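You operate a simulated robot arm through the tools that you are given. There is no shell and no other tool.

You are at the controls of a simulated robot arm. One attempt, no reset.

Task
Put things in order on the vessel bench. At the end: the bottle with blue label stands where the yellow cartridge stood; the purple cartridge from the vessel bench stands where the beaker with white label stood; the tube with green collar from the vessel bench stands where the purple cartridge stood; the yellow cartridge from the vessel bench stands where the tube with green collar stood; the beaker with white label is in the red bucket; whatever was shut is shut again. Leave all else as you found it, and nothing knocked over.

It is judged by the outcome, as a careful person would: the job done as asked, and still so three seconds after it is handed in. It fails if anything else is knocked over, pushed out of place, dropped, spilled or broken.

Robot
A 7-joint arm with a two-finger parallel gripper, fixed in place. Base frame: the origin is at the foot of the arm, x ahead of it, y to its left, z up; the work surface is at about z = 0. Lengths are in m, angles in rad, forces in N, time in s.
With the tool pointing down near the work surface it reaches from about 0.22 to 0.58 m from the base axis. Its first joint turns from -1.152 to 1.152 rad. Payload 2.5 kg.
The TCP is the grasp point between the finger pads, 0.023 m short of the fingertips. In the tool frame z runs along the fingers and y along their closing line. Largest opening 0.094 m; finger width 0.038, thickness 0.01; the body of the gripper, 0.054 by 0.096 m, starts 0.039 m behind the TCP.
Orientation is that of the tool frame in the base frame, as [roll, pitch, yaw] about the fixed x, y, z axes, in that order (R = Rz(yaw) Ry(pitch) Rx(roll)). With the fingers straight down and closing along the base's y, the tool's x points along the base's -x, its y along +y and its z along -z.

Tools
- The arm moves only by the tool move_arm. Its argument "increments" is a list of rows, each a list of 3 entries, a list of its own where there are three numbers: the closure in counts, from 0 (fully open) to 255 (shut), then the shift along the tool's x, y, z in m, then the turn, a rotation vector about the tool's x, y, z in rad. In form: [[claw, [x, y, z], [ax, ay, az]], ...]. A call has 1 to 20 rows; each row is the pose to reach, as a shift and turn from the pose commanded when the call began, along the tool's axes at that moment. Rows are played at 5 a second. More than 0.05 m and 0.15 rad between two rows, or a gripper value outside its range, and nothing of the call is played. Where a pose cannot be reached the arm comes as near as it can. A force on the tool above 40 N (or 10 N above the force at the start of the call, whichever is more), or a blocked arm, ends the call early, and 0.2 s more pass. Each finger travels about 0.108 m/s and halts on what it meets, pressing with about 31 N; the grip force reading is that of the motor and also rises with nothing between the fingers. The clock runs only during rows and for 0.2 s after the last one: add rows that repeat a pose to give the fingers time. The reply holds the time, the measured pose of the TCP, the force on the tool along the base axes, the opening and the grip force, in the units named above and with some noise, with the torque about the TCP (base axes, N m) and any sound that the robot's microphone picked up, and new pictures: "views" is both (left out), scene, wrist or none.
- Cameras (640 x 400 px; columns grow to the right, rows downward): "scene" is fixed at [0.1283, -0.4212, 0.5514]; the picture's right is [0.71, -0.71, 0.00], its down [-0.39, -0.39, -0.83] and it looks along [0.59, 0.59, -0.55] (base axes); focal length 214 px, centre (320, 200). "wrist" rides on the gripper at [0.086, 0.016, -0.074] in the tool frame; the picture's right is [-0.18, 0.98, 0.00], its down [-0.58, -0.11, -0.81] and it looks along [-0.79, -0.15, 0.59] (tool axes); focal length 243 px, centre (320, 200). There is no depth. A picture from a camera that has moved, and an enlarged one, comes with that camera's place and axes in the base frame and with its lens. The place of the scene camera against the robot may be out by one fixed shift of up to 0.012 m in any direction.
- enlarge(camera, box): a new picture of the part [left, top, right, bottom] of that camera's present view, enlarged. No time passes.
- finish_job(): hands the job in; it is judged then, once.

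Places have to be worked out from the pictures, the camera data and where the tool is seen. Open the gripper and draw the arm clear of the work before you hand the job in, unless the task says otherwise.

The tools are called after "Call:" by a JSON object that holds its "fn" and its "kwargs". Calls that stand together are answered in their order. move_arm: Moves the arm, as the interface text tells. Its arguments: {"type":"object","properties":{"increments":{"type":"array"},"views":{"type":"string","enum":["both","scene","wrist","none"]}},"required":["increments"]} The other tools are called the same way: enlarge (camera, box) takes an enlarged picture of a part of a camera's view; finish_job () hands the job in.

At the start:

```text
time: 0.0
tcp_pos: [0.3993, -0.0379, 0.4595]
tool_rot: [-3.141, 0.0, -3.139]
ft_force: [0.6, 0.6, 0.6]
moment: [0.0, -0.02, 0.02]
gripper_width: 0.0937
grasp_force: 0.0
```

scene: 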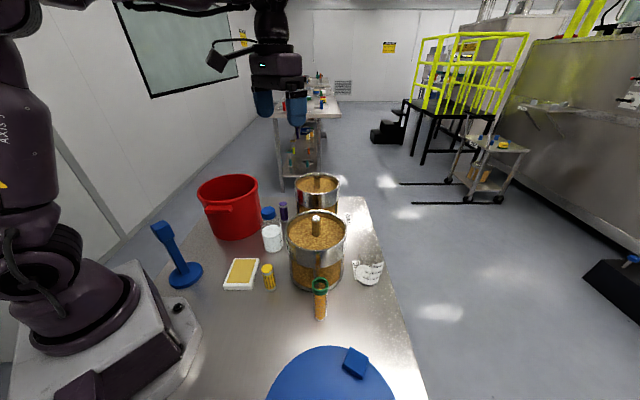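
wrist: 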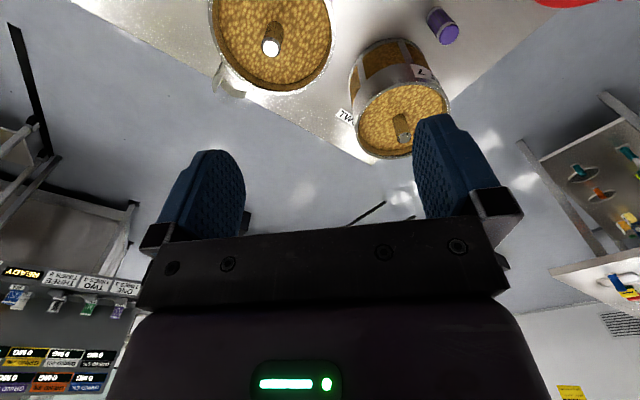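

I start by looking at the bench more closely before moving anything; the scene shows a red bucket, bottle(s), cartridges, a tube, two round pots and a blue lid-like thing.

Call:
{"fn": "enlarge", "kwargs": {"camera": "scene", "box": [140, 160, 420, 335]}}

Call:
{"fn": "enlarge", "kwargs": {"camera": "scene", "box": [230, 165, 390, 265]}}

Call:
{"fn": "enlarge", "kwargs": {"camera": "scene", "box": [220, 240, 420, 400]}}

Call:
{"fn": "enlarge", "kwargs": {"camera": "wrist", "box": [200, 0, 640, 200]}}

```text
2.29 times, centred on (280, 248) of scene
camera zoom: at [0.1283, -0.4212, 0.5514], right [0.71, -0.71, 0.0], down [-0.39, -0.39, -0.83], along [0.59, 0.59, -0.55], focal length 490 px, centre (411, 91)
```

zoom: 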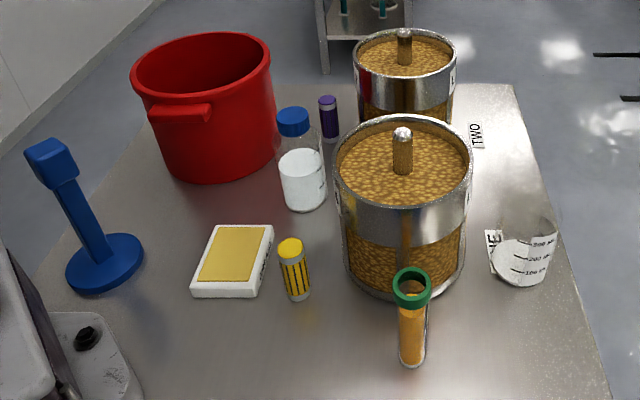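

```text
4.00 times, centred on (310, 215) of scene
camera zoom: at [0.1283, -0.4212, 0.5514], right [0.71, -0.71, 0.0], down [-0.39, -0.39, -0.83], along [0.59, 0.59, -0.55], focal length 858 px, centre (360, 140)
```

zoom: 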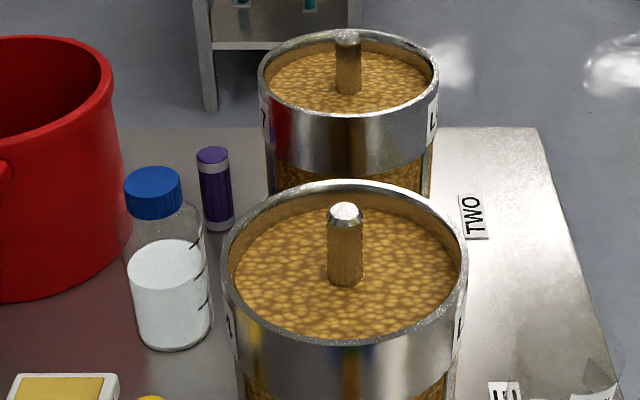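

```text
2.50 times, centred on (320, 320) of scene
camera zoom: at [0.1283, -0.4212, 0.5514], right [0.71, -0.71, 0.0], down [-0.39, -0.39, -0.83], along [0.59, 0.59, -0.55], focal length 536 px, centre (320, -100)
```

zoom: 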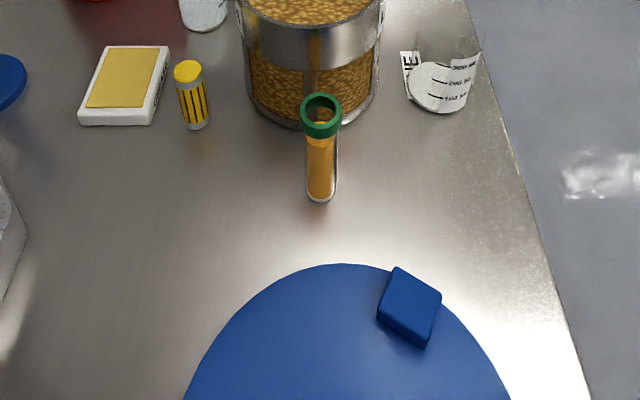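

```text
1.45 times, centred on (420, 100) of wrist
camera zoom: at [0.3127, -0.0211, 0.5329], right [0.18, 0.98, 0.0], down [0.58, -0.11, 0.81], along [0.79, -0.15, -0.59], focal length 353 px, centre (174, 346)
```

zoom: 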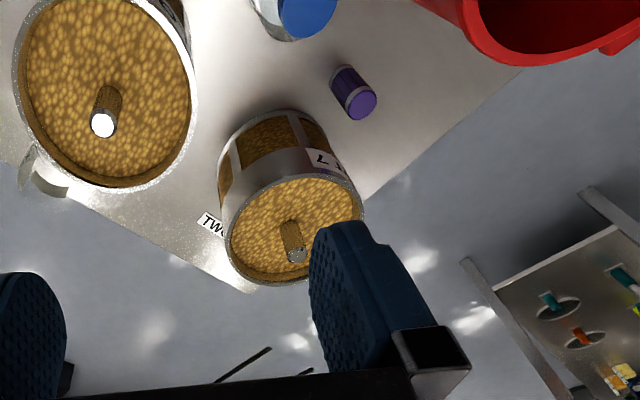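

The scene shows yellow cartridge near (0.29,-0.06), tube near (0.33,-0.22), beaker near (0.50,-0.24), bottle near (0.39,0.07), purple near (0.50,0.16), bucket near (0.37,0.27), and two tall vessels. I draw the hand back at height so the wrist camera can see the bench.

Call:
{"fn": "move_arm", "kwargs": {"increments": [[0, [0.045, 0, 0.0], [0, 0, 0]], [0, [0.09, 0, 0.0], [0, 0, 0]], [0, [0.135, 0, 0.0], [0, 0, 0]], [0, [0.135, 0, 0.0], [0, 0, 0]]], "views": "both"}}

```text
time: 1.0
tcp_pos: [0.2643, -0.0385, 0.4592]
tool_rot: [3.14, -0.001, 3.141]
ft_force: [0.6, 0.9, 0.4]
moment: [0.01, 0.02, -0.03]
gripper_width: 0.0943
grasp_force: 0.1
camera wrist: at [0.1773, -0.0224, 0.5332], right [0.18, 0.98, 0.0], down [0.58, -0.11, 0.81], along [0.79, -0.15, -0.59], focal length 243 px, centre (320, 200)
```

scene: 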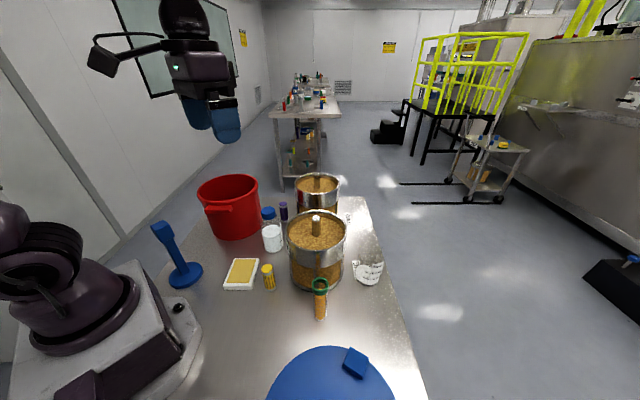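
wrist: 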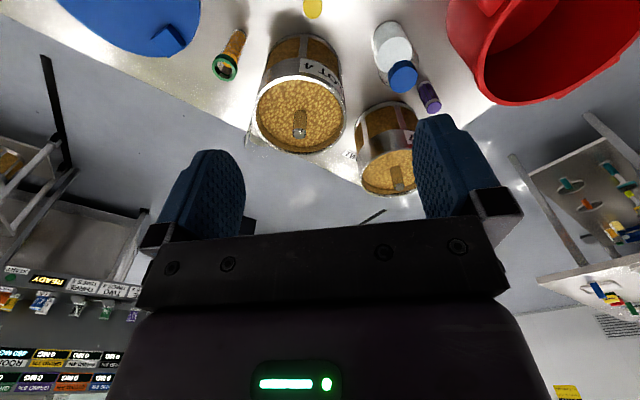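

Call:
{"fn": "enlarge", "kwargs": {"camera": "wrist", "box": [30, 0, 350, 180]}}

Call:
{"fn": "enlarge", "kwargs": {"camera": "wrist", "box": [300, 0, 640, 200]}}

Call:
{"fn": "enlarge", "kwargs": {"camera": "scene", "box": [330, 240, 410, 300]}}

Call:
{"fn": "enlarge", "kwargs": {"camera": "scene", "box": [240, 190, 310, 300]}}

```text
2.00 times, centred on (190, 90) of wrist
camera zoom: at [0.1773, -0.0224, 0.5332], right [0.18, 0.98, 0.0], down [0.58, -0.11, 0.81], along [0.79, -0.15, -0.59], focal length 485 px, centre (580, 420)
```

zoom: 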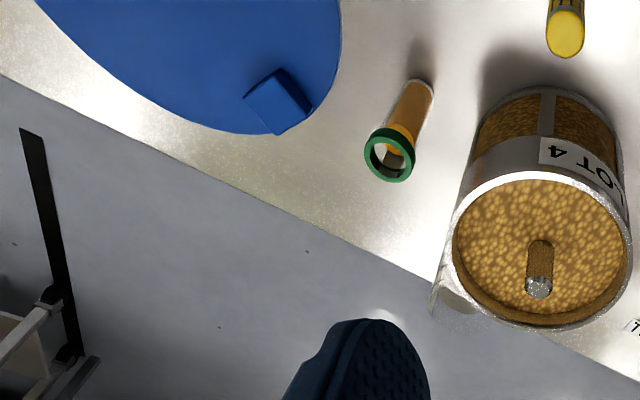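

```text
1.88 times, centred on (470, 100) of wrist
camera zoom: at [0.1773, -0.0224, 0.5332], right [0.18, 0.98, 0.0], down [0.58, -0.11, 0.81], along [0.79, -0.15, -0.59], focal length 457 px, centre (38, 388)
```

zoom: 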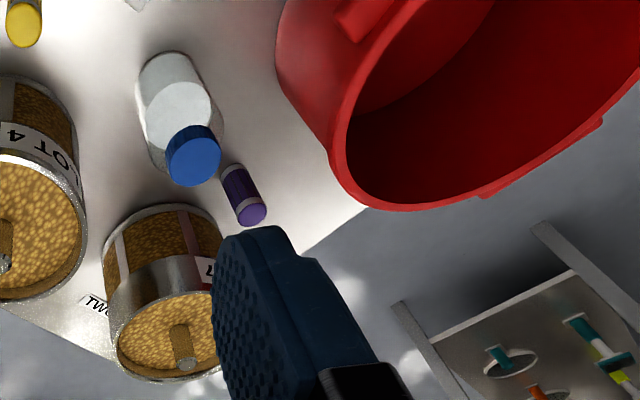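

```text
6.67 times, centred on (370, 270) of scene
camera zoom: at [0.1283, -0.4212, 0.5514], right [0.71, -0.71, 0.0], down [-0.39, -0.39, -0.83], along [0.59, 0.59, -0.55], focal length 1430 px, centre (-13, -267)
```

zoom: 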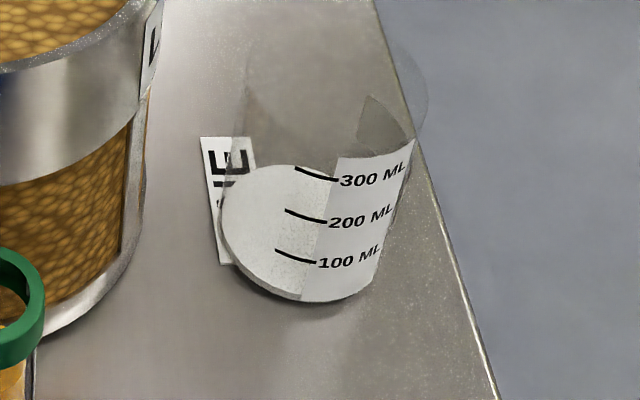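

```text
3.64 times, centred on (275, 245) of scene
camera zoom: at [0.1283, -0.4212, 0.5514], right [0.71, -0.71, 0.0], down [-0.39, -0.39, -0.83], along [0.59, 0.59, -0.55], focal length 780 px, centre (484, 36)
```

zoom: 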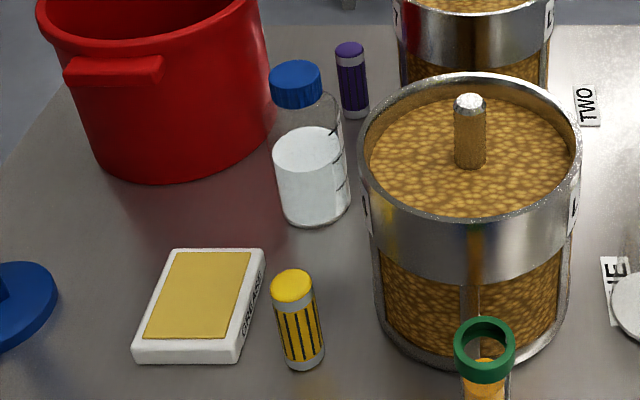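

The wrist view confirms the places (bottle near (0.395,0.07), purple near (0.50,0.16), tube near (0.335,-0.21)); the beaker is hidden behind vessel ONE. I move over to the right to look at the beaker and tube from above.

Call:
{"fn": "move_arm", "kwargs": {"increments": [[0, [-0.016, -0.042, 0.012], [0, 0, 0]], [0, [-0.032, -0.084, 0.024], [0, 0, 0]], [0, [-0.048, -0.126, 0.036], [0, 0, 0]], [0, [-0.064, -0.168, 0.048], [0, 0, 0]], [0, [-0.08, -0.21, 0.06], [0, 0, 0]], [0, [-0.08, -0.21, 0.06], [0, 0, 0]]], "views": "both"}}

```text
time: 2.4
tcp_pos: [0.3431, -0.2484, 0.3995]
tool_rot: [3.141, -0.001, -3.141]
ft_force: [0.0, -0.3, 0.5]
moment: [-0.01, -0.04, 0.04]
gripper_width: 0.0942
grasp_force: 0.1
camera wrist: at [0.2557, -0.2324, 0.4718], right [0.18, 0.98, 0.0], down [0.58, -0.11, 0.81], along [0.79, -0.15, -0.59], focal length 243 px, centre (320, 200)
```

scene: 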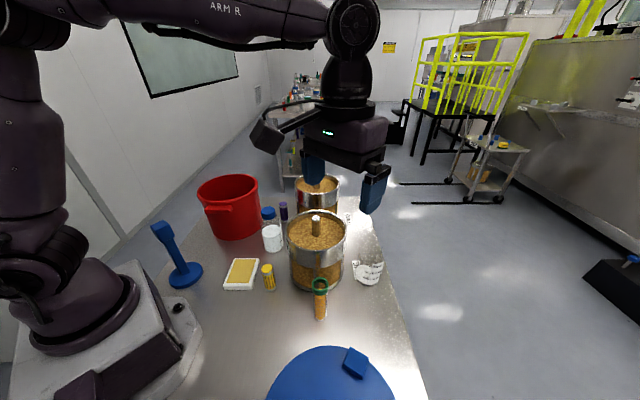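
wrist: 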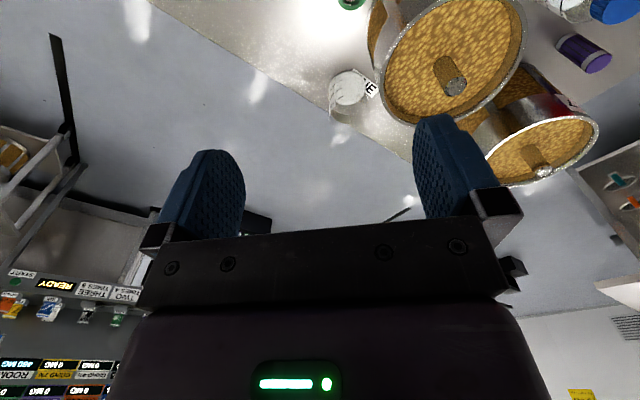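

Call:
{"fn": "enlarge", "kwargs": {"camera": "wrist", "box": [290, 50, 410, 130]}}

Call:
{"fn": "enlarge", "kwargs": {"camera": "wrist", "box": [320, 0, 640, 200]}}

Call:
{"fn": "enlarge", "kwargs": {"camera": "scene", "box": [200, 80, 420, 230]}}

```text
5.00 times, centred on (350, 90) of wrist
camera zoom: at [0.2557, -0.2324, 0.4718], right [0.18, 0.98, 0.0], down [0.58, -0.11, 0.81], along [0.79, -0.15, -0.59], focal length 1213 px, centre (170, 750)
```

zoom: 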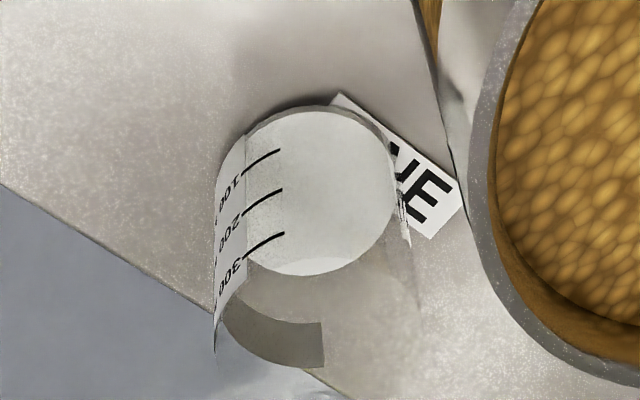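

```text
2.00 times, centred on (480, 100) of wrist
camera zoom: at [0.2557, -0.2324, 0.4718], right [0.18, 0.98, 0.0], down [0.58, -0.11, 0.81], along [0.79, -0.15, -0.59], focal length 485 px, centre (0, 400)
```

zoom: 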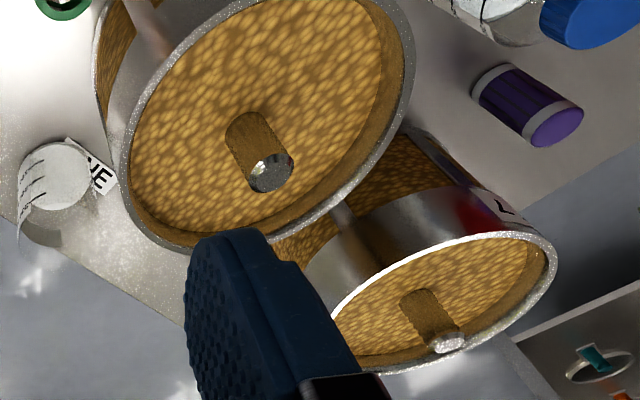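

```text
2.67 times, centred on (310, 155) of scene
camera zoom: at [0.1283, -0.4212, 0.5514], right [0.71, -0.71, 0.0], down [-0.39, -0.39, -0.83], along [0.59, 0.59, -0.55], focal length 572 px, centre (347, 320)
```

zoom: 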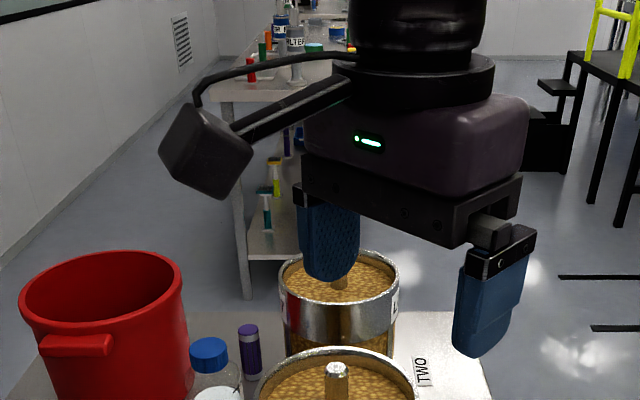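

The beaker stands about (0.52,-0.224), roughly 0.075 wide and 0.1 tall. Before picking anything I look at the left side (bucket, bottle, purple) from above.

Call:
{"fn": "move_arm", "kwargs": {"increments": [[0, [0.007, 0.045, -0.005], [0, 0, 0]], [0, [0.014, 0.09, -0.01], [0, 0, 0]], [0, [0.021, 0.135, -0.015], [0, 0, 0]], [0, [0.028, 0.18, -0.02], [0, 0, 0]], [0, [0.035, 0.225, -0.025], [0, 0, 0]], [0, [0.042, 0.27, -0.03], [0, 0, 0]], [0, [0.049, 0.315, -0.035], [0, 0, 0]], [0, [0.056, 0.36, -0.04], [0, 0, 0]], [0, [0.063, 0.4, -0.05], [0, 0, 0]], [0, [0.063, 0.44, -0.05], [0, 0, 0]], [0, [0.063, 0.44, -0.05], [0, 0, 0]]], "views": "wrist"}}

```text
time: 4.8
tcp_pos: [0.2803, 0.1919, 0.4505]
tool_rot: [-3.141, 0.0, 3.141]
ft_force: [0.0, 0.3, -0.6]
moment: [-0.02, 0.01, -0.04]
gripper_width: 0.094
grasp_force: 0.0
camera wrist: at [0.1936, 0.2078, 0.5241], right [0.18, 0.98, 0.0], down [0.58, -0.11, 0.81], along [0.79, -0.15, -0.59], focal length 243 px, centre (320, 200)
```

wrist: 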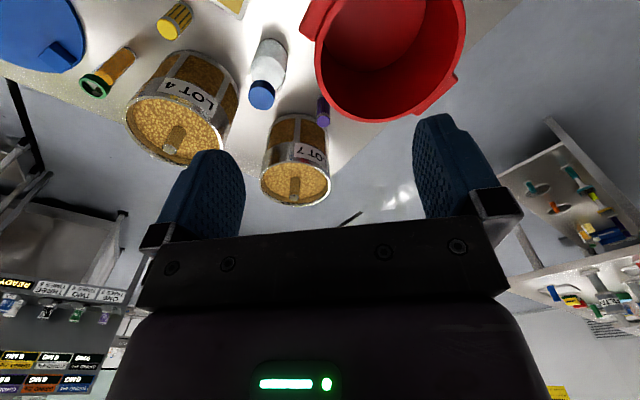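

Call:
{"fn": "enlarge", "kwargs": {"camera": "wrist", "box": [280, 0, 500, 138]}}

Call:
{"fn": "enlarge", "kwargs": {"camera": "wrist", "box": [0, 0, 340, 212]}}

```text
2.90 times, centred on (390, 69) of wrist
camera zoom: at [0.1936, 0.2078, 0.5241], right [0.18, 0.98, 0.0], down [0.58, -0.11, 0.81], along [0.79, -0.15, -0.59], focal length 703 px, centre (117, 580)
```

zoom: 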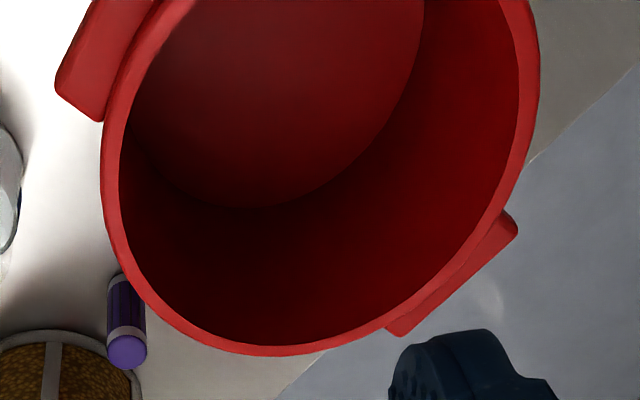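

```text
1.88 times, centred on (170, 106) of wrist
camera zoom: at [0.1936, 0.2078, 0.5241], right [0.18, 0.98, 0.0], down [0.58, -0.11, 0.81], along [0.79, -0.15, -0.59], focal length 457 px, centre (602, 377)
```

zoom: 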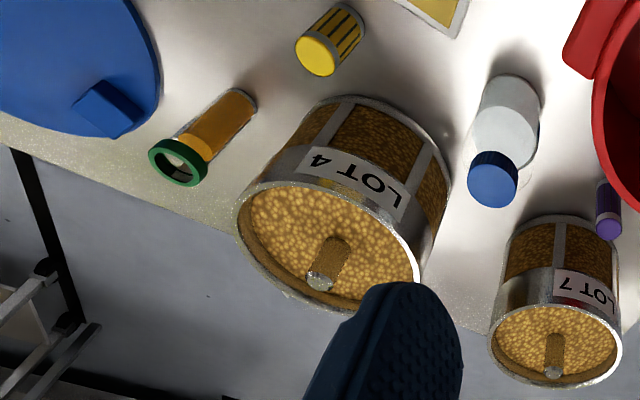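

Bucket: rim centre about (0.372,0.275), rim radius ~0.105, rim height ~0.15, empty inside. Now I go over the beaker at height, with a slight yaw, to check alignment from above.

Call:
{"fn": "move_arm", "kwargs": {"increments": [[0, [-0.0214, -0.0378, 0], [0, 0, 0.01]], [0, [-0.0428, -0.0756, 0], [0, 0, 0.02]], [0, [-0.0642, -0.1134, 0], [0, 0, 0.03]], [0, [-0.0856, -0.1512, 0], [0, 0, 0.04]], [0, [-0.107, -0.189, 0], [0, 0, 0.05]], [0, [-0.1284, -0.2268, 0], [0, 0, 0.06]], [0, [-0.1498, -0.2646, 0], [0, 0, 0.07]], [0, [-0.1712, -0.3024, 0], [0, 0, 0.08]], [0, [-0.1926, -0.3402, 0], [0, 0, 0.09]], [0, [-0.214, -0.378, 0], [0, 0, 0.1]], [0, [-0.2354, -0.4158, 0], [0, 0, 0.1]], [0, [-0.2354, -0.4158, 0.045], [0, 0, 0.1]], [0, [-0.2354, -0.4158, 0.09], [0, 0, 0.1]], [0, [-0.2354, -0.4158, 0.135], [0, 0, 0.1]], [0, [-0.2354, -0.4158, 0.18], [0, 0, 0.1]], [0, [-0.2354, -0.4158, 0.225], [0, 0, 0.1]], [0, [-0.2354, -0.4158, 0.225], [0, 0, 0.1]]], "views": "both"}}

```text
time: 8.4
tcp_pos: [0.5206, -0.2251, 0.2266]
tool_rot: [-3.138, 0.001, 3.041]
ft_force: [-0.1, 0.7, 0.0]
moment: [-0.04, -0.01, -0.04]
gripper_width: 0.0942
grasp_force: 0.0
out of reach, approached as far as the arm can: row 10, 11, 12
camera wrist: at [0.4349, -0.201, 0.301], right [0.28, 0.96, 0.0], down [0.57, -0.17, 0.81], along [0.77, -0.23, -0.59], focal length 243 px, centre (320, 200)
```

scene: 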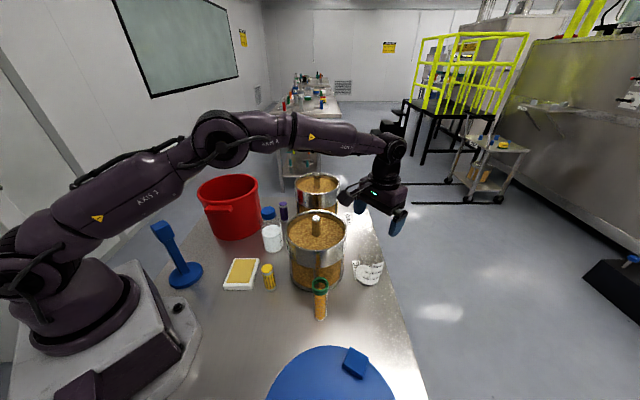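
wrist: 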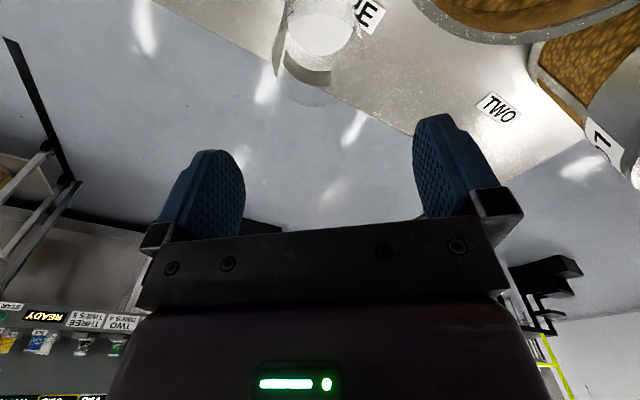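

Call:
{"fn": "enlarge", "kwargs": {"camera": "wrist", "box": [240, 0, 400, 120]}}

Call:
{"fn": "move_arm", "kwargs": {"increments": [[0, [0, 0, 0], [0, 0, 0]]], "views": "none"}}

```text
3.33 times, centred on (320, 60) of wrist
camera zoom: at [0.4349, -0.201, 0.301], right [0.28, 0.96, 0.0], down [0.57, -0.17, 0.81], along [0.77, -0.23, -0.59], focal length 809 px, centre (320, 667)
```

zoom: 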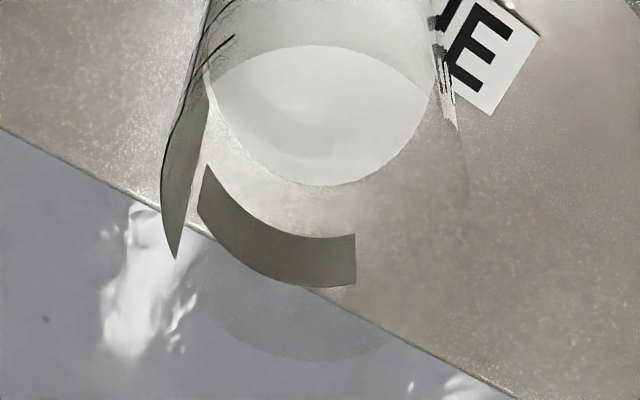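

```text
time: 8.8
tcp_pos: [0.5193, -0.2257, 0.2279]
tool_rot: [3.141, 0.001, 3.043]
ft_force: [-0.4, -0.3, -0.6]
moment: [0.0, 0.04, -0.01]
gripper_width: 0.0943
grasp_force: 0.0
```

The arm settled at (0.519,-0.226,0.228), the beaker base reads about (0.522,-0.2255) with its rim at ~0.10. I lower until the fingertips are just over the rim and check.

Call:
{"fn": "move_arm", "kwargs": {"increments": [[0, [-0.0027, 0.0005, 0.03], [0, 0, 0]], [0, [-0.0027, 0.0005, 0.06], [0, 0, 0]], [0, [-0.0027, 0.0005, 0.088], [0, 0, 0]], [0, [-0.0027, 0.0005, 0.088], [0, 0, 0]], [0, [-0.0027, 0.0005, 0.088], [0, 0, 0]]], "views": "both"}}

```text
time: 10.0
tcp_pos: [0.5201, -0.2258, 0.1401]
tool_rot: [-3.142, -0.001, 3.041]
ft_force: [0.0, 0.0, 0.7]
moment: [0.02, 0.01, 0.01]
gripper_width: 0.0942
grasp_force: 0.0
camera wrist: at [0.4353, -0.2008, 0.2135], right [0.28, 0.96, 0.0], down [0.57, -0.17, 0.81], along [0.77, -0.23, -0.59], focal length 243 px, centre (320, 200)
```

scene: 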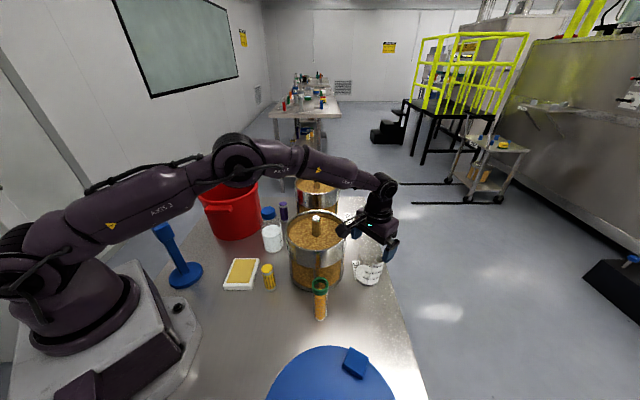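
wrist: 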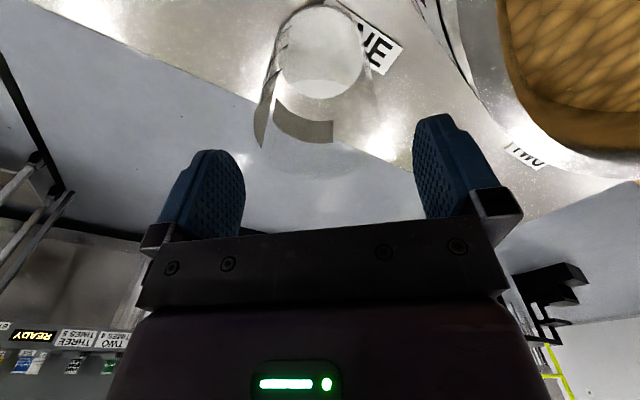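

Call:
{"fn": "enlarge", "kwargs": {"camera": "wrist", "box": [220, 0, 420, 160]}}

Call:
{"fn": "enlarge", "kwargs": {"camera": "scene", "box": [290, 170, 430, 300]}}

```text
2.50 times, centred on (320, 80) of wrist
camera zoom: at [0.4353, -0.2008, 0.2135], right [0.28, 0.96, 0.0], down [0.57, -0.17, 0.81], along [0.77, -0.23, -0.59], focal length 606 px, centre (320, 500)
```

zoom: 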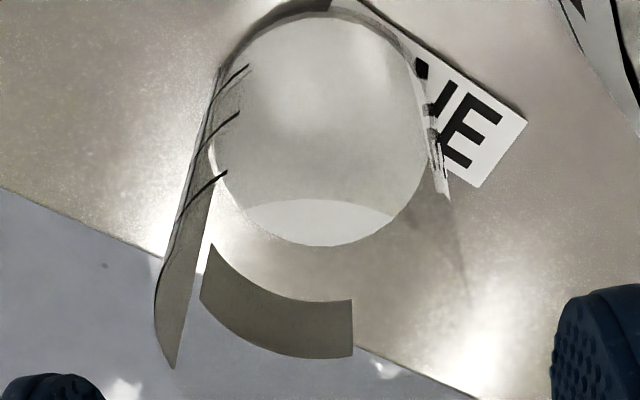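

```text
3.08 times, centred on (360, 235) of scene
camera zoom: at [0.1283, -0.4212, 0.5514], right [0.71, -0.71, 0.0], down [-0.39, -0.39, -0.83], along [0.59, 0.59, -0.55], focal length 660 px, centre (197, 92)
```

zoom: 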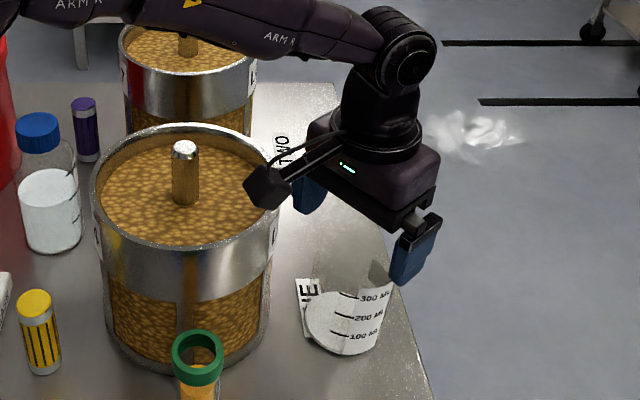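

The beaker is centred between the fingers, but I now judge vessel ONE to be ~0.155 tall, so the wrist camera would come very near it at this yaw. I look closer at that side.

Call:
{"fn": "enlarge", "kwargs": {"camera": "wrist", "box": [380, 0, 640, 190]}}

Call:
{"fn": "enlarge", "kwargs": {"camera": "scene", "box": [270, 195, 400, 295]}}

```text
2.11 times, centred on (510, 95) of wrist
camera zoom: at [0.4353, -0.2008, 0.2135], right [0.28, 0.96, 0.0], down [0.57, -0.17, 0.81], along [0.77, -0.23, -0.59], focal length 511 px, centre (-80, 421)
```

zoom: 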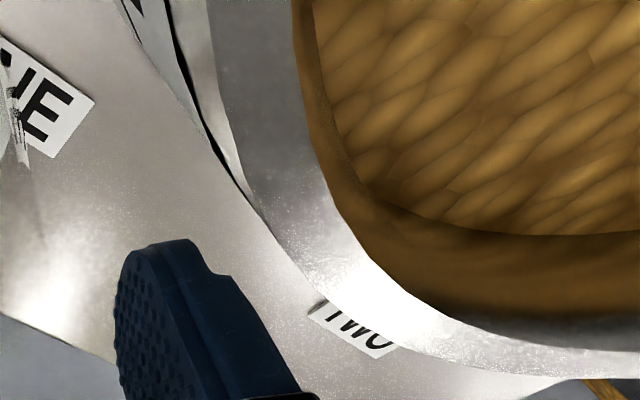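

```text
4.00 times, centred on (335, 245) of scene
camera zoom: at [0.1283, -0.4212, 0.5514], right [0.71, -0.71, 0.0], down [-0.39, -0.39, -0.83], along [0.59, 0.59, -0.55], focal length 858 px, centre (260, 20)
```

zoom: 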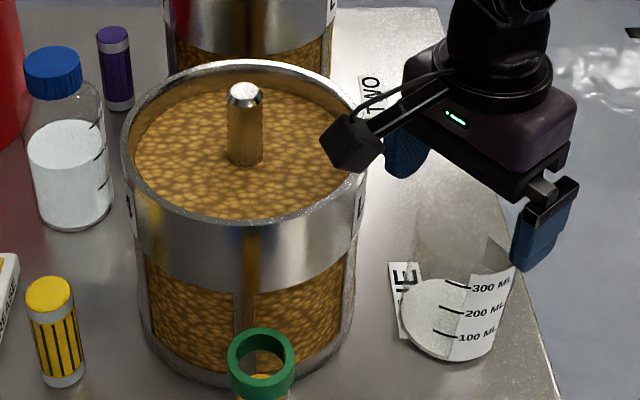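

Vessel ONE (centre ≈(0.44,-0.10), radius ≈0.083, rim ≈0.155) is too close for this yaw. I rise and turn the hand by about +1.9 rad so the camera faces away from the vessel and the closing line runs along the free gap.

Call:
{"fn": "move_arm", "kwargs": {"increments": [[0, [0, 0, -0.04], [0, 0, 0]], [0, [0, 0, -0.07], [0, 0, -0.1]], [0, [0, 0, -0.07], [0, 0, -0.24]], [0, [0, 0, -0.07], [0, 0, -0.38]], [0, [0, 0, -0.07], [0, 0, -0.52]], [0, [0, 0, -0.07], [0, 0, -0.66]], [0, [0, 0, -0.07], [0, 0, -0.8]], [0, [0, 0, -0.07], [0, 0, -0.94]], [0, [0, 0, -0.07], [0, 0, -1.08]], [0, [0, 0, -0.07], [0, 0, -1.22]], [0, [0, 0, -0.07], [0, 0, -1.36]], [0, [0, 0, -0.07], [0, 0, -1.5]], [0, [0, 0, -0.07], [0, 0, -1.64]], [0, [0, 0, -0.07], [0, 0, -1.78]], [0, [0, 0, -0.07], [0, 0, -1.9]], [0, [0, 0, -0.07], [0, 0, -1.9]]], "views": "both"}}

```text
time: 13.4
tcp_pos: [0.5211, -0.2247, 0.2069]
tool_rot: [-3.14, 0.0, -1.341]
ft_force: [0.8, -0.3, -0.5]
moment: [-0.04, -0.02, -0.04]
gripper_width: 0.0942
grasp_force: 0.0
camera wrist: at [0.5238, -0.3113, 0.2799], right [-1.0, -0.05, 0.0], down [-0.03, 0.59, 0.81], along [-0.04, 0.81, -0.59], focal length 243 px, centre (320, 200)
```

scene: 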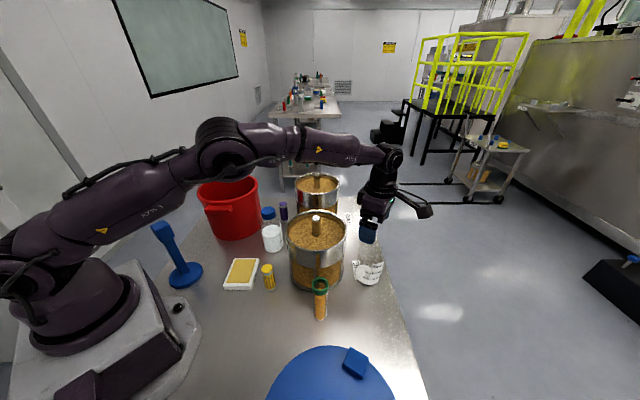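
wrist: 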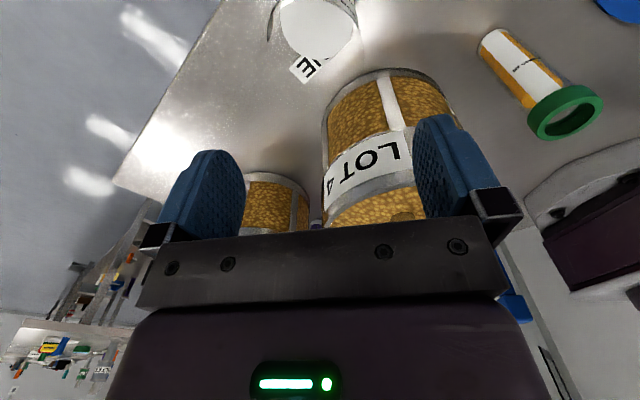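

Call:
{"fn": "move_arm", "kwargs": {"increments": [[0, [0.0018, 0.0004, 0.04], [0, 0, 0]], [0, [0.0018, 0.0004, 0.07], [0, 0, 0]], [0, [0.0018, 0.0004, 0.07], [0, 0, 0]]], "views": "both"}}

Call:
{"fn": "enlarge", "kwargs": {"camera": "wrist", "box": [220, 0, 420, 160]}}

```text
time: 14.2
tcp_pos: [0.5203, -0.2245, 0.135]
tool_rot: [-3.141, 0.0, -1.343]
ft_force: [0.6, 0.5, 0.5]
moment: [0.0, 0.04, 0.02]
gripper_width: 0.0938
grasp_force: 0.2
camera wrist: at [0.5233, -0.3125, 0.2087], right [-1.0, -0.04, 0.0], down [-0.03, 0.59, 0.81], along [-0.04, 0.81, -0.59], focal length 243 px, centre (320, 200)
```

scene: 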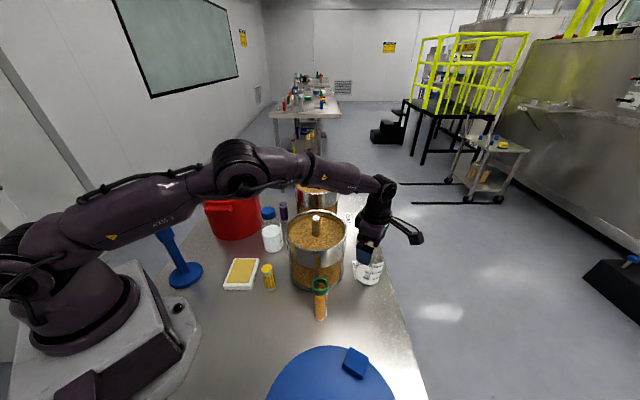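
wrist: 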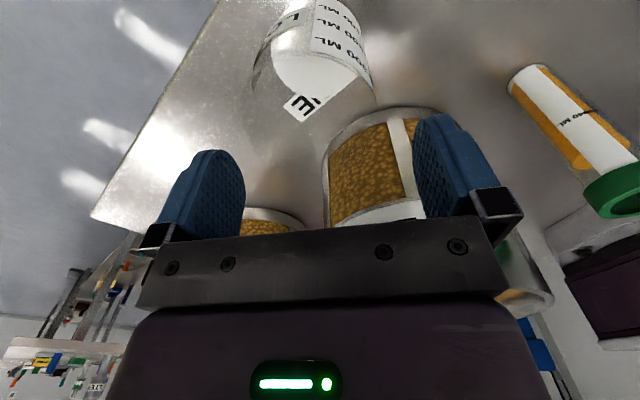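

```text
2.50 times, centred on (320, 80) of wrist
camera zoom: at [0.5233, -0.3125, 0.2087], right [-1.0, -0.04, 0.0], down [-0.03, 0.59, 0.81], along [-0.04, 0.81, -0.59], focal length 606 px, centre (320, 500)
```

zoom: 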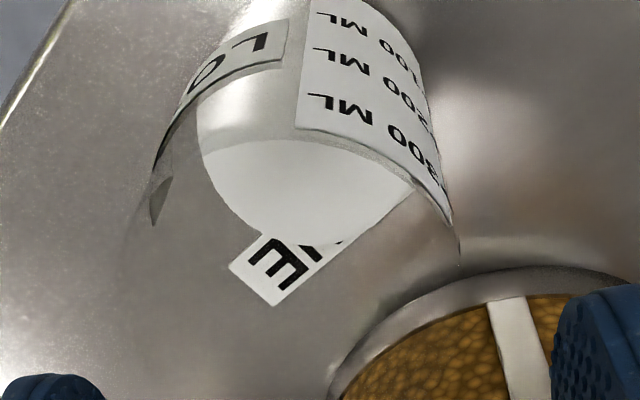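

Call:
{"fn": "enlarge", "kwargs": {"camera": "scene", "box": [320, 190, 430, 300]}}

Call:
{"fn": "enlarge", "kwargs": {"camera": "wrist", "box": [230, 0, 400, 130]}}

```text
3.64 times, centred on (375, 245) of scene
camera zoom: at [0.1283, -0.4212, 0.5514], right [0.71, -0.71, 0.0], down [-0.39, -0.39, -0.83], along [0.59, 0.59, -0.55], focal length 780 px, centre (120, 36)
```

zoom: 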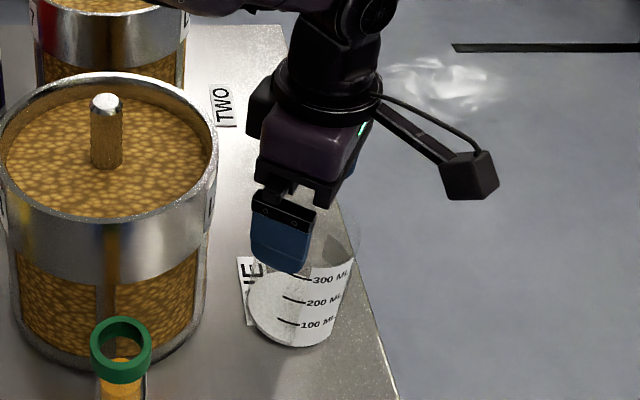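

```text
3.08 times, centred on (315, 65) of wrist
camera zoom: at [0.5233, -0.3125, 0.2087], right [-1.0, -0.04, 0.0], down [-0.03, 0.59, 0.81], along [-0.04, 0.81, -0.59], focal length 746 px, centre (335, 615)
```

zoom: 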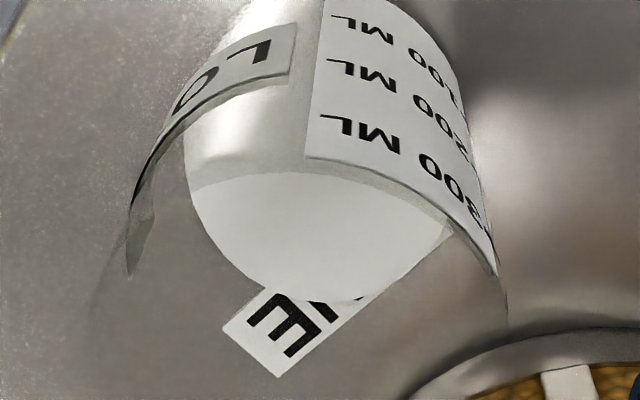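

The beaker's axis reads about (0.5235,-0.226); the fingers straddle it with about 9 mm each side. I shift 3 mm and lower to grasp height.

Call:
{"fn": "move_arm", "kwargs": {"increments": [[0, [0.001, -0.003, 0.02], [0, 0, 0]], [0, [0.001, -0.003, 0.04], [0, 0, 0]], [0, [0.001, -0.003, 0.06], [0, 0, 0]], [0, [0.001, -0.003, 0.064], [0, 0, 0]], [0, [0.001, -0.003, 0.064], [0, 0, 0]]], "views": "both"}}

```text
time: 15.4
tcp_pos: [0.5246, -0.2254, 0.072]
tool_rot: [-3.141, -0.001, -1.341]
ft_force: [0.8, -1.0, -0.3]
moment: [0.04, -0.04, 0.02]
gripper_width: 0.0941
grasp_force: 0.1
camera wrist: at [0.5273, -0.3127, 0.1452], right [-1.0, -0.04, 0.0], down [-0.03, 0.59, 0.81], along [-0.04, 0.81, -0.59], focal length 243 px, centre (320, 200)
```

scene: 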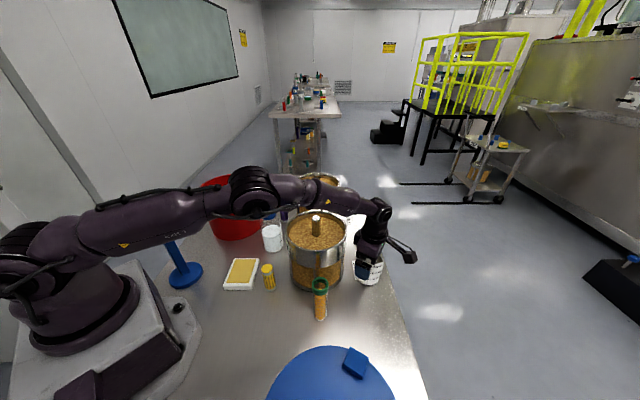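
wrist: 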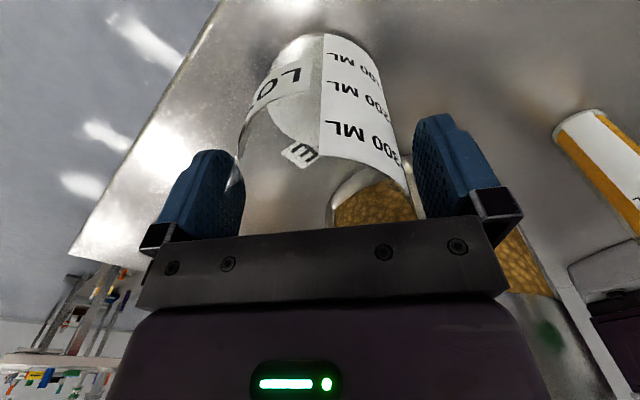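

The beaker sits centred between the pads (left wall ~236, right ~410 in the wrist view). I close slowly on it.

Call:
{"fn": "move_arm", "kwargs": {"increments": [[25, [0, 0, 0], [0, 0, 0]], [40, [0, 0, 0], [0, 0, 0]], [50, [0, 0, 0], [0, 0, 0]], [58, [0, 0, 0], [0, 0, 0]], [66, [0, 0, 0], [0, 0, 0]], [74, [0, 0, 0], [0, 0, 0]], [74, [0, 0, 0], [0, 0, 0]]], "views": "wrist"}}

```text
time: 17.0
tcp_pos: [0.5238, -0.2266, 0.0722]
tool_rot: [3.141, -0.001, -1.342]
ft_force: [-0.3, 0.0, -0.5]
moment: [-0.01, -0.03, 0.0]
gripper_width: 0.0744
grasp_force: 31.2
camera wrist: at [0.5273, -0.3127, 0.1455], right [-1.0, -0.04, 0.0], down [-0.03, 0.59, 0.81], along [-0.04, 0.81, -0.59], focal length 243 px, centre (320, 200)
```

wrist: 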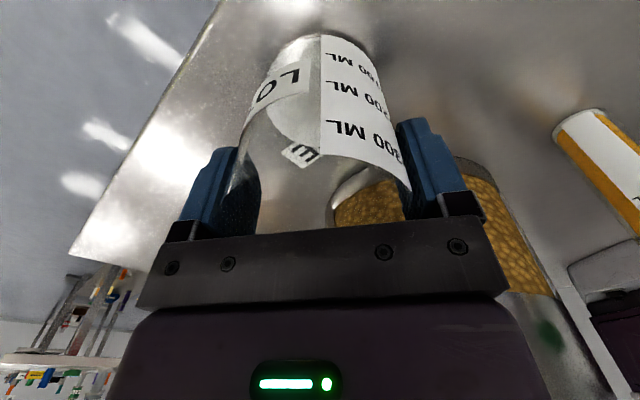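

Gripped (width 0.0744, 31 N). Beaker place noted as (0.5235,-0.226). I lift it straight up to clear everything (knob tops ≈0.20).

Call:
{"fn": "move_arm", "kwargs": {"increments": [[74, [0, 0, -0.01], [0, 0, 0]], [74, [0, 0, -0.04], [0, 0, 0]], [74, [0, 0, -0.08], [0, 0, 0]], [74, [0, 0, -0.12], [0, 0, 0]], [74, [0, 0, -0.16], [0, 0, 0]], [74, [0, 0, -0.2], [0, 0, 0]], [74, [0, 0, -0.235], [0, 0, 0]], [74, [0, 0, -0.235], [0, 0, 0]]], "views": "both"}}

```text
time: 18.8
tcp_pos: [0.523, -0.226, 0.3074]
tool_rot: [3.142, 0.0, -1.343]
ft_force: [-0.6, -0.2, -1.5]
moment: [0.04, -0.01, -0.03]
gripper_width: 0.0746
grasp_force: 31.3
camera wrist: at [0.5261, -0.3135, 0.3815], right [-1.0, -0.04, 0.0], down [-0.03, 0.59, 0.81], along [-0.04, 0.81, -0.59], focal length 243 px, centre (320, 200)
```

scene: 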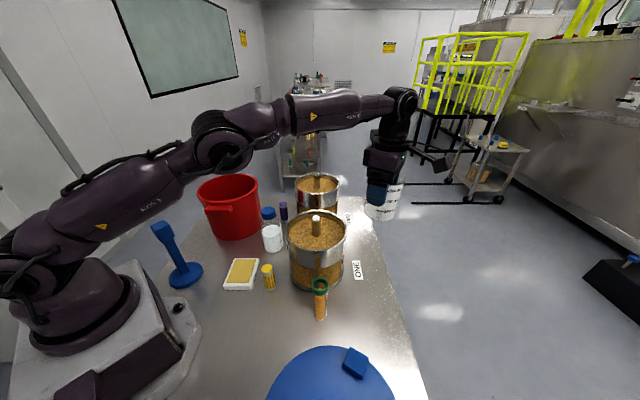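
wrist: 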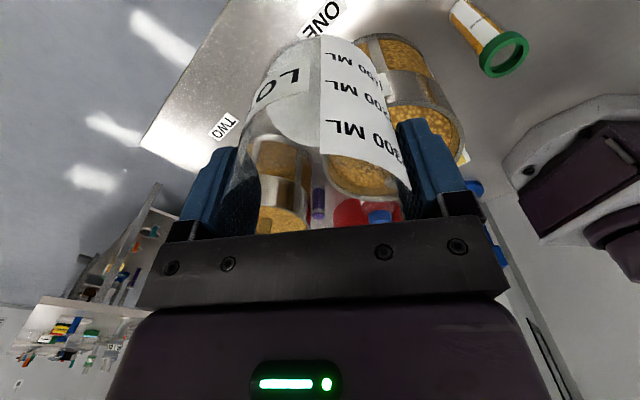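

The beaker is held upright and clear. I carry it over to the bucket at this height, turning the hand so the camera faces the base.

Call:
{"fn": "move_arm", "kwargs": {"increments": [[74, [-0.0333, 0.0007, 0], [0, 0, 0.0725]], [74, [-0.0666, 0.0014, 0], [0, 0, 0.145]], [74, [-0.0999, 0.0022, 0], [0, 0, 0.2175]], [74, [-0.1332, 0.0029, 0], [0, 0, 0.29]], [74, [-0.1665, 0.0036, 0], [0, 0, 0.3625]], [74, [-0.1997, 0.0043, 0], [0, 0, 0.435]], [74, [-0.233, 0.005, 0], [0, 0, 0.5075]], [74, [-0.2663, 0.0058, 0], [0, 0, 0.58]], [74, [-0.2996, 0.0065, 0], [0, 0, 0.6525]], [74, [-0.3329, 0.0072, 0], [0, 0, 0.725]], [74, [-0.3662, 0.0079, 0], [0, 0, 0.7975]], [74, [-0.3995, 0.0086, 0], [0, 0, 0.87]], [74, [-0.4328, 0.0094, 0], [0, 0, 0.9425]], [74, [-0.466, 0.0101, 0], [0, 0, 1.015]], [74, [-0.4993, 0.0108, 0], [0, 0, 1.0875]], [74, [-0.5326, 0.0115, 0], [0, 0, 1.16]], [74, [-0.5326, 0.0115, 0], [0, 0, 1.16]], [74, [-0.5326, 0.0115, 0], [0, 0, 1.16]]], "views": "both"}}

```text
time: 22.6
tcp_pos: [0.392, 0.2911, 0.3079]
tool_rot: [-3.141, -0.001, -2.502]
ft_force: [-0.2, 0.5, -0.2]
moment: [-0.02, -0.02, -0.01]
gripper_width: 0.0746
grasp_force: 31.1
camera wrist: at [0.3119, 0.2528, 0.3815], right [-0.44, 0.9, 0.0], down [0.53, 0.26, 0.81], along [0.72, 0.35, -0.59], focal length 243 px, centre (320, 200)
```

scene: 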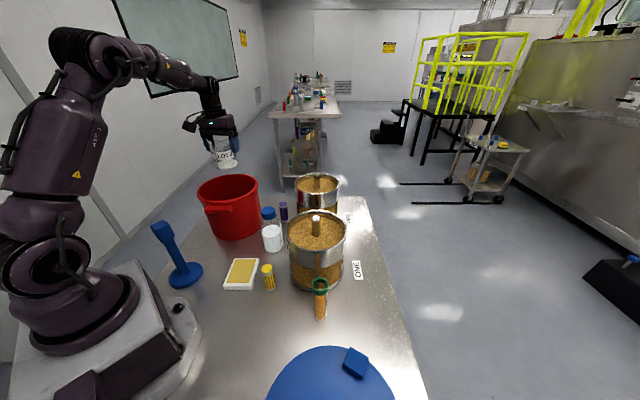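
wrist: 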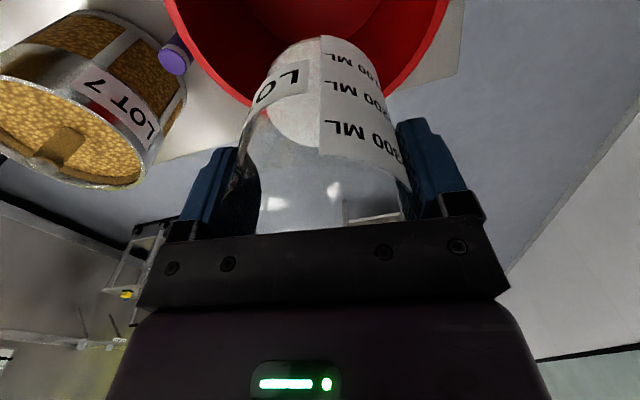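

Call:
{"fn": "enlarge", "kwargs": {"camera": "wrist", "box": [140, 0, 480, 212]}}

Call:
{"fn": "enlarge", "kwargs": {"camera": "scene", "box": [160, 90, 320, 250]}}

```text
1.88 times, centred on (310, 106) of wrist
camera zoom: at [0.3119, 0.2528, 0.3815], right [-0.44, 0.9, 0.0], down [0.53, 0.26, 0.81], along [0.72, 0.35, -0.59], focal length 457 px, centre (339, 377)
```

zoom: 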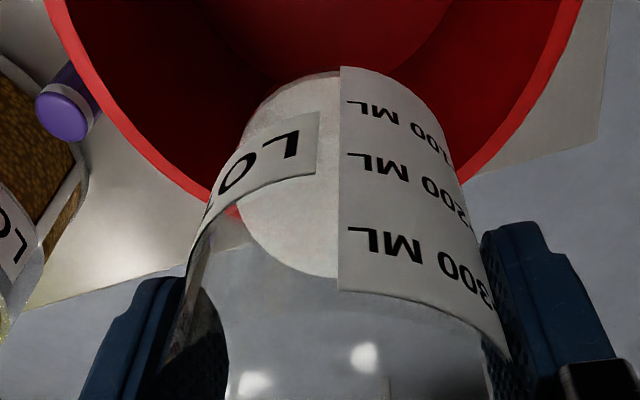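

```text
2.50 times, centred on (240, 170) of scene
camera zoom: at [0.1283, -0.4212, 0.5514], right [0.71, -0.71, 0.0], down [-0.39, -0.39, -0.83], along [0.59, 0.59, -0.55], focal length 536 px, centre (520, 275)
```

zoom: 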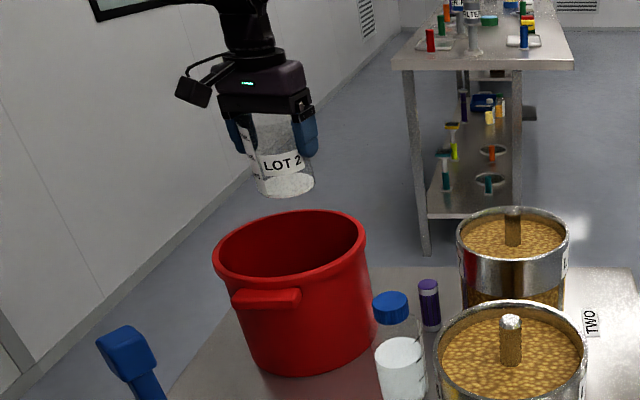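

The beaker hangs over the bucket mouth (bucket centre now judged (0.375,0.274), TCP offset ~0.024 away from the camera side as wanted). I lower part-way into the bucket and look.

Call:
{"fn": "move_arm", "kwargs": {"increments": [[74, [0, 0, 0.035], [0, 0, 0]], [74, [0, 0, 0.07], [0, 0, 0]], [74, [0, 0, 0.105], [0, 0, 0]], [74, [0, 0, 0.14], [0, 0, 0]], [74, [0, 0, 0.17], [0, 0, 0]], [74, [0, 0, 0.195], [0, 0, 0]], [74, [0, 0, 0.195], [0, 0, 0]]], "views": "both"}}

Call:
{"fn": "enlarge", "kwargs": {"camera": "scene", "box": [160, 110, 320, 250]}}

```text
time: 24.2
tcp_pos: [0.3895, 0.2909, 0.1129]
tool_rot: [-3.142, -0.001, -2.5]
ft_force: [1.4, 0.3, -0.2]
moment: [0.0, 0.0, 0.02]
gripper_width: 0.0747
grasp_force: 31.4
camera wrist: at [0.3093, 0.2521, 0.1862], right [-0.44, 0.9, 0.0], down [0.53, 0.26, 0.81], along [0.72, 0.35, -0.59], focal length 243 px, centre (320, 200)
```

scene: 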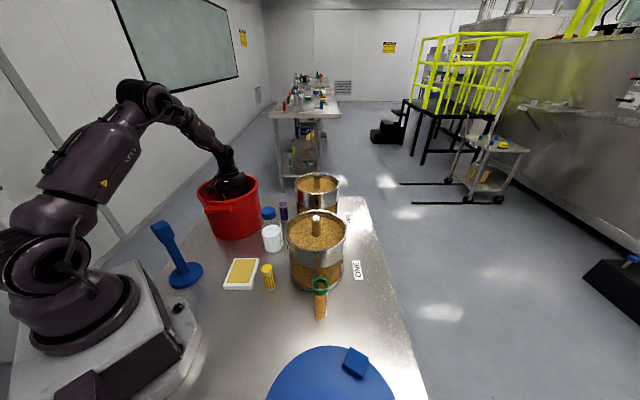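
wrist: 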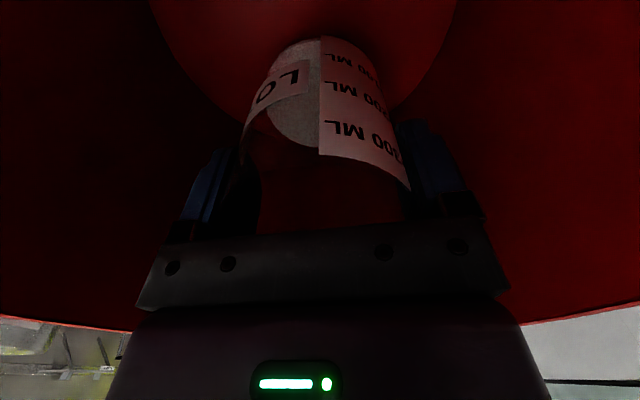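

```text
2.86 times, centred on (240, 180) of scene
camera zoom: at [0.1283, -0.4212, 0.5514], right [0.71, -0.71, 0.0], down [-0.39, -0.39, -0.83], along [0.59, 0.59, -0.55], focal length 613 px, centre (549, 257)
```

zoom: 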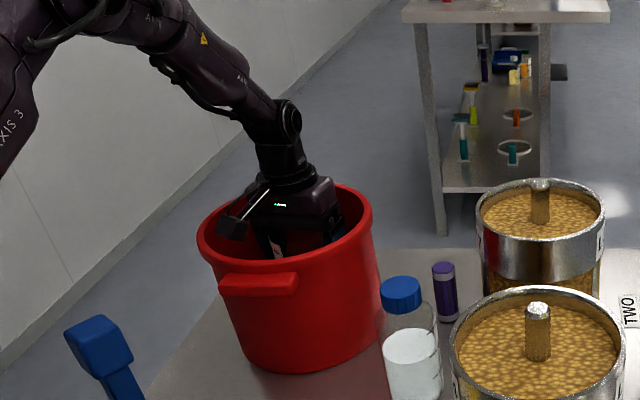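

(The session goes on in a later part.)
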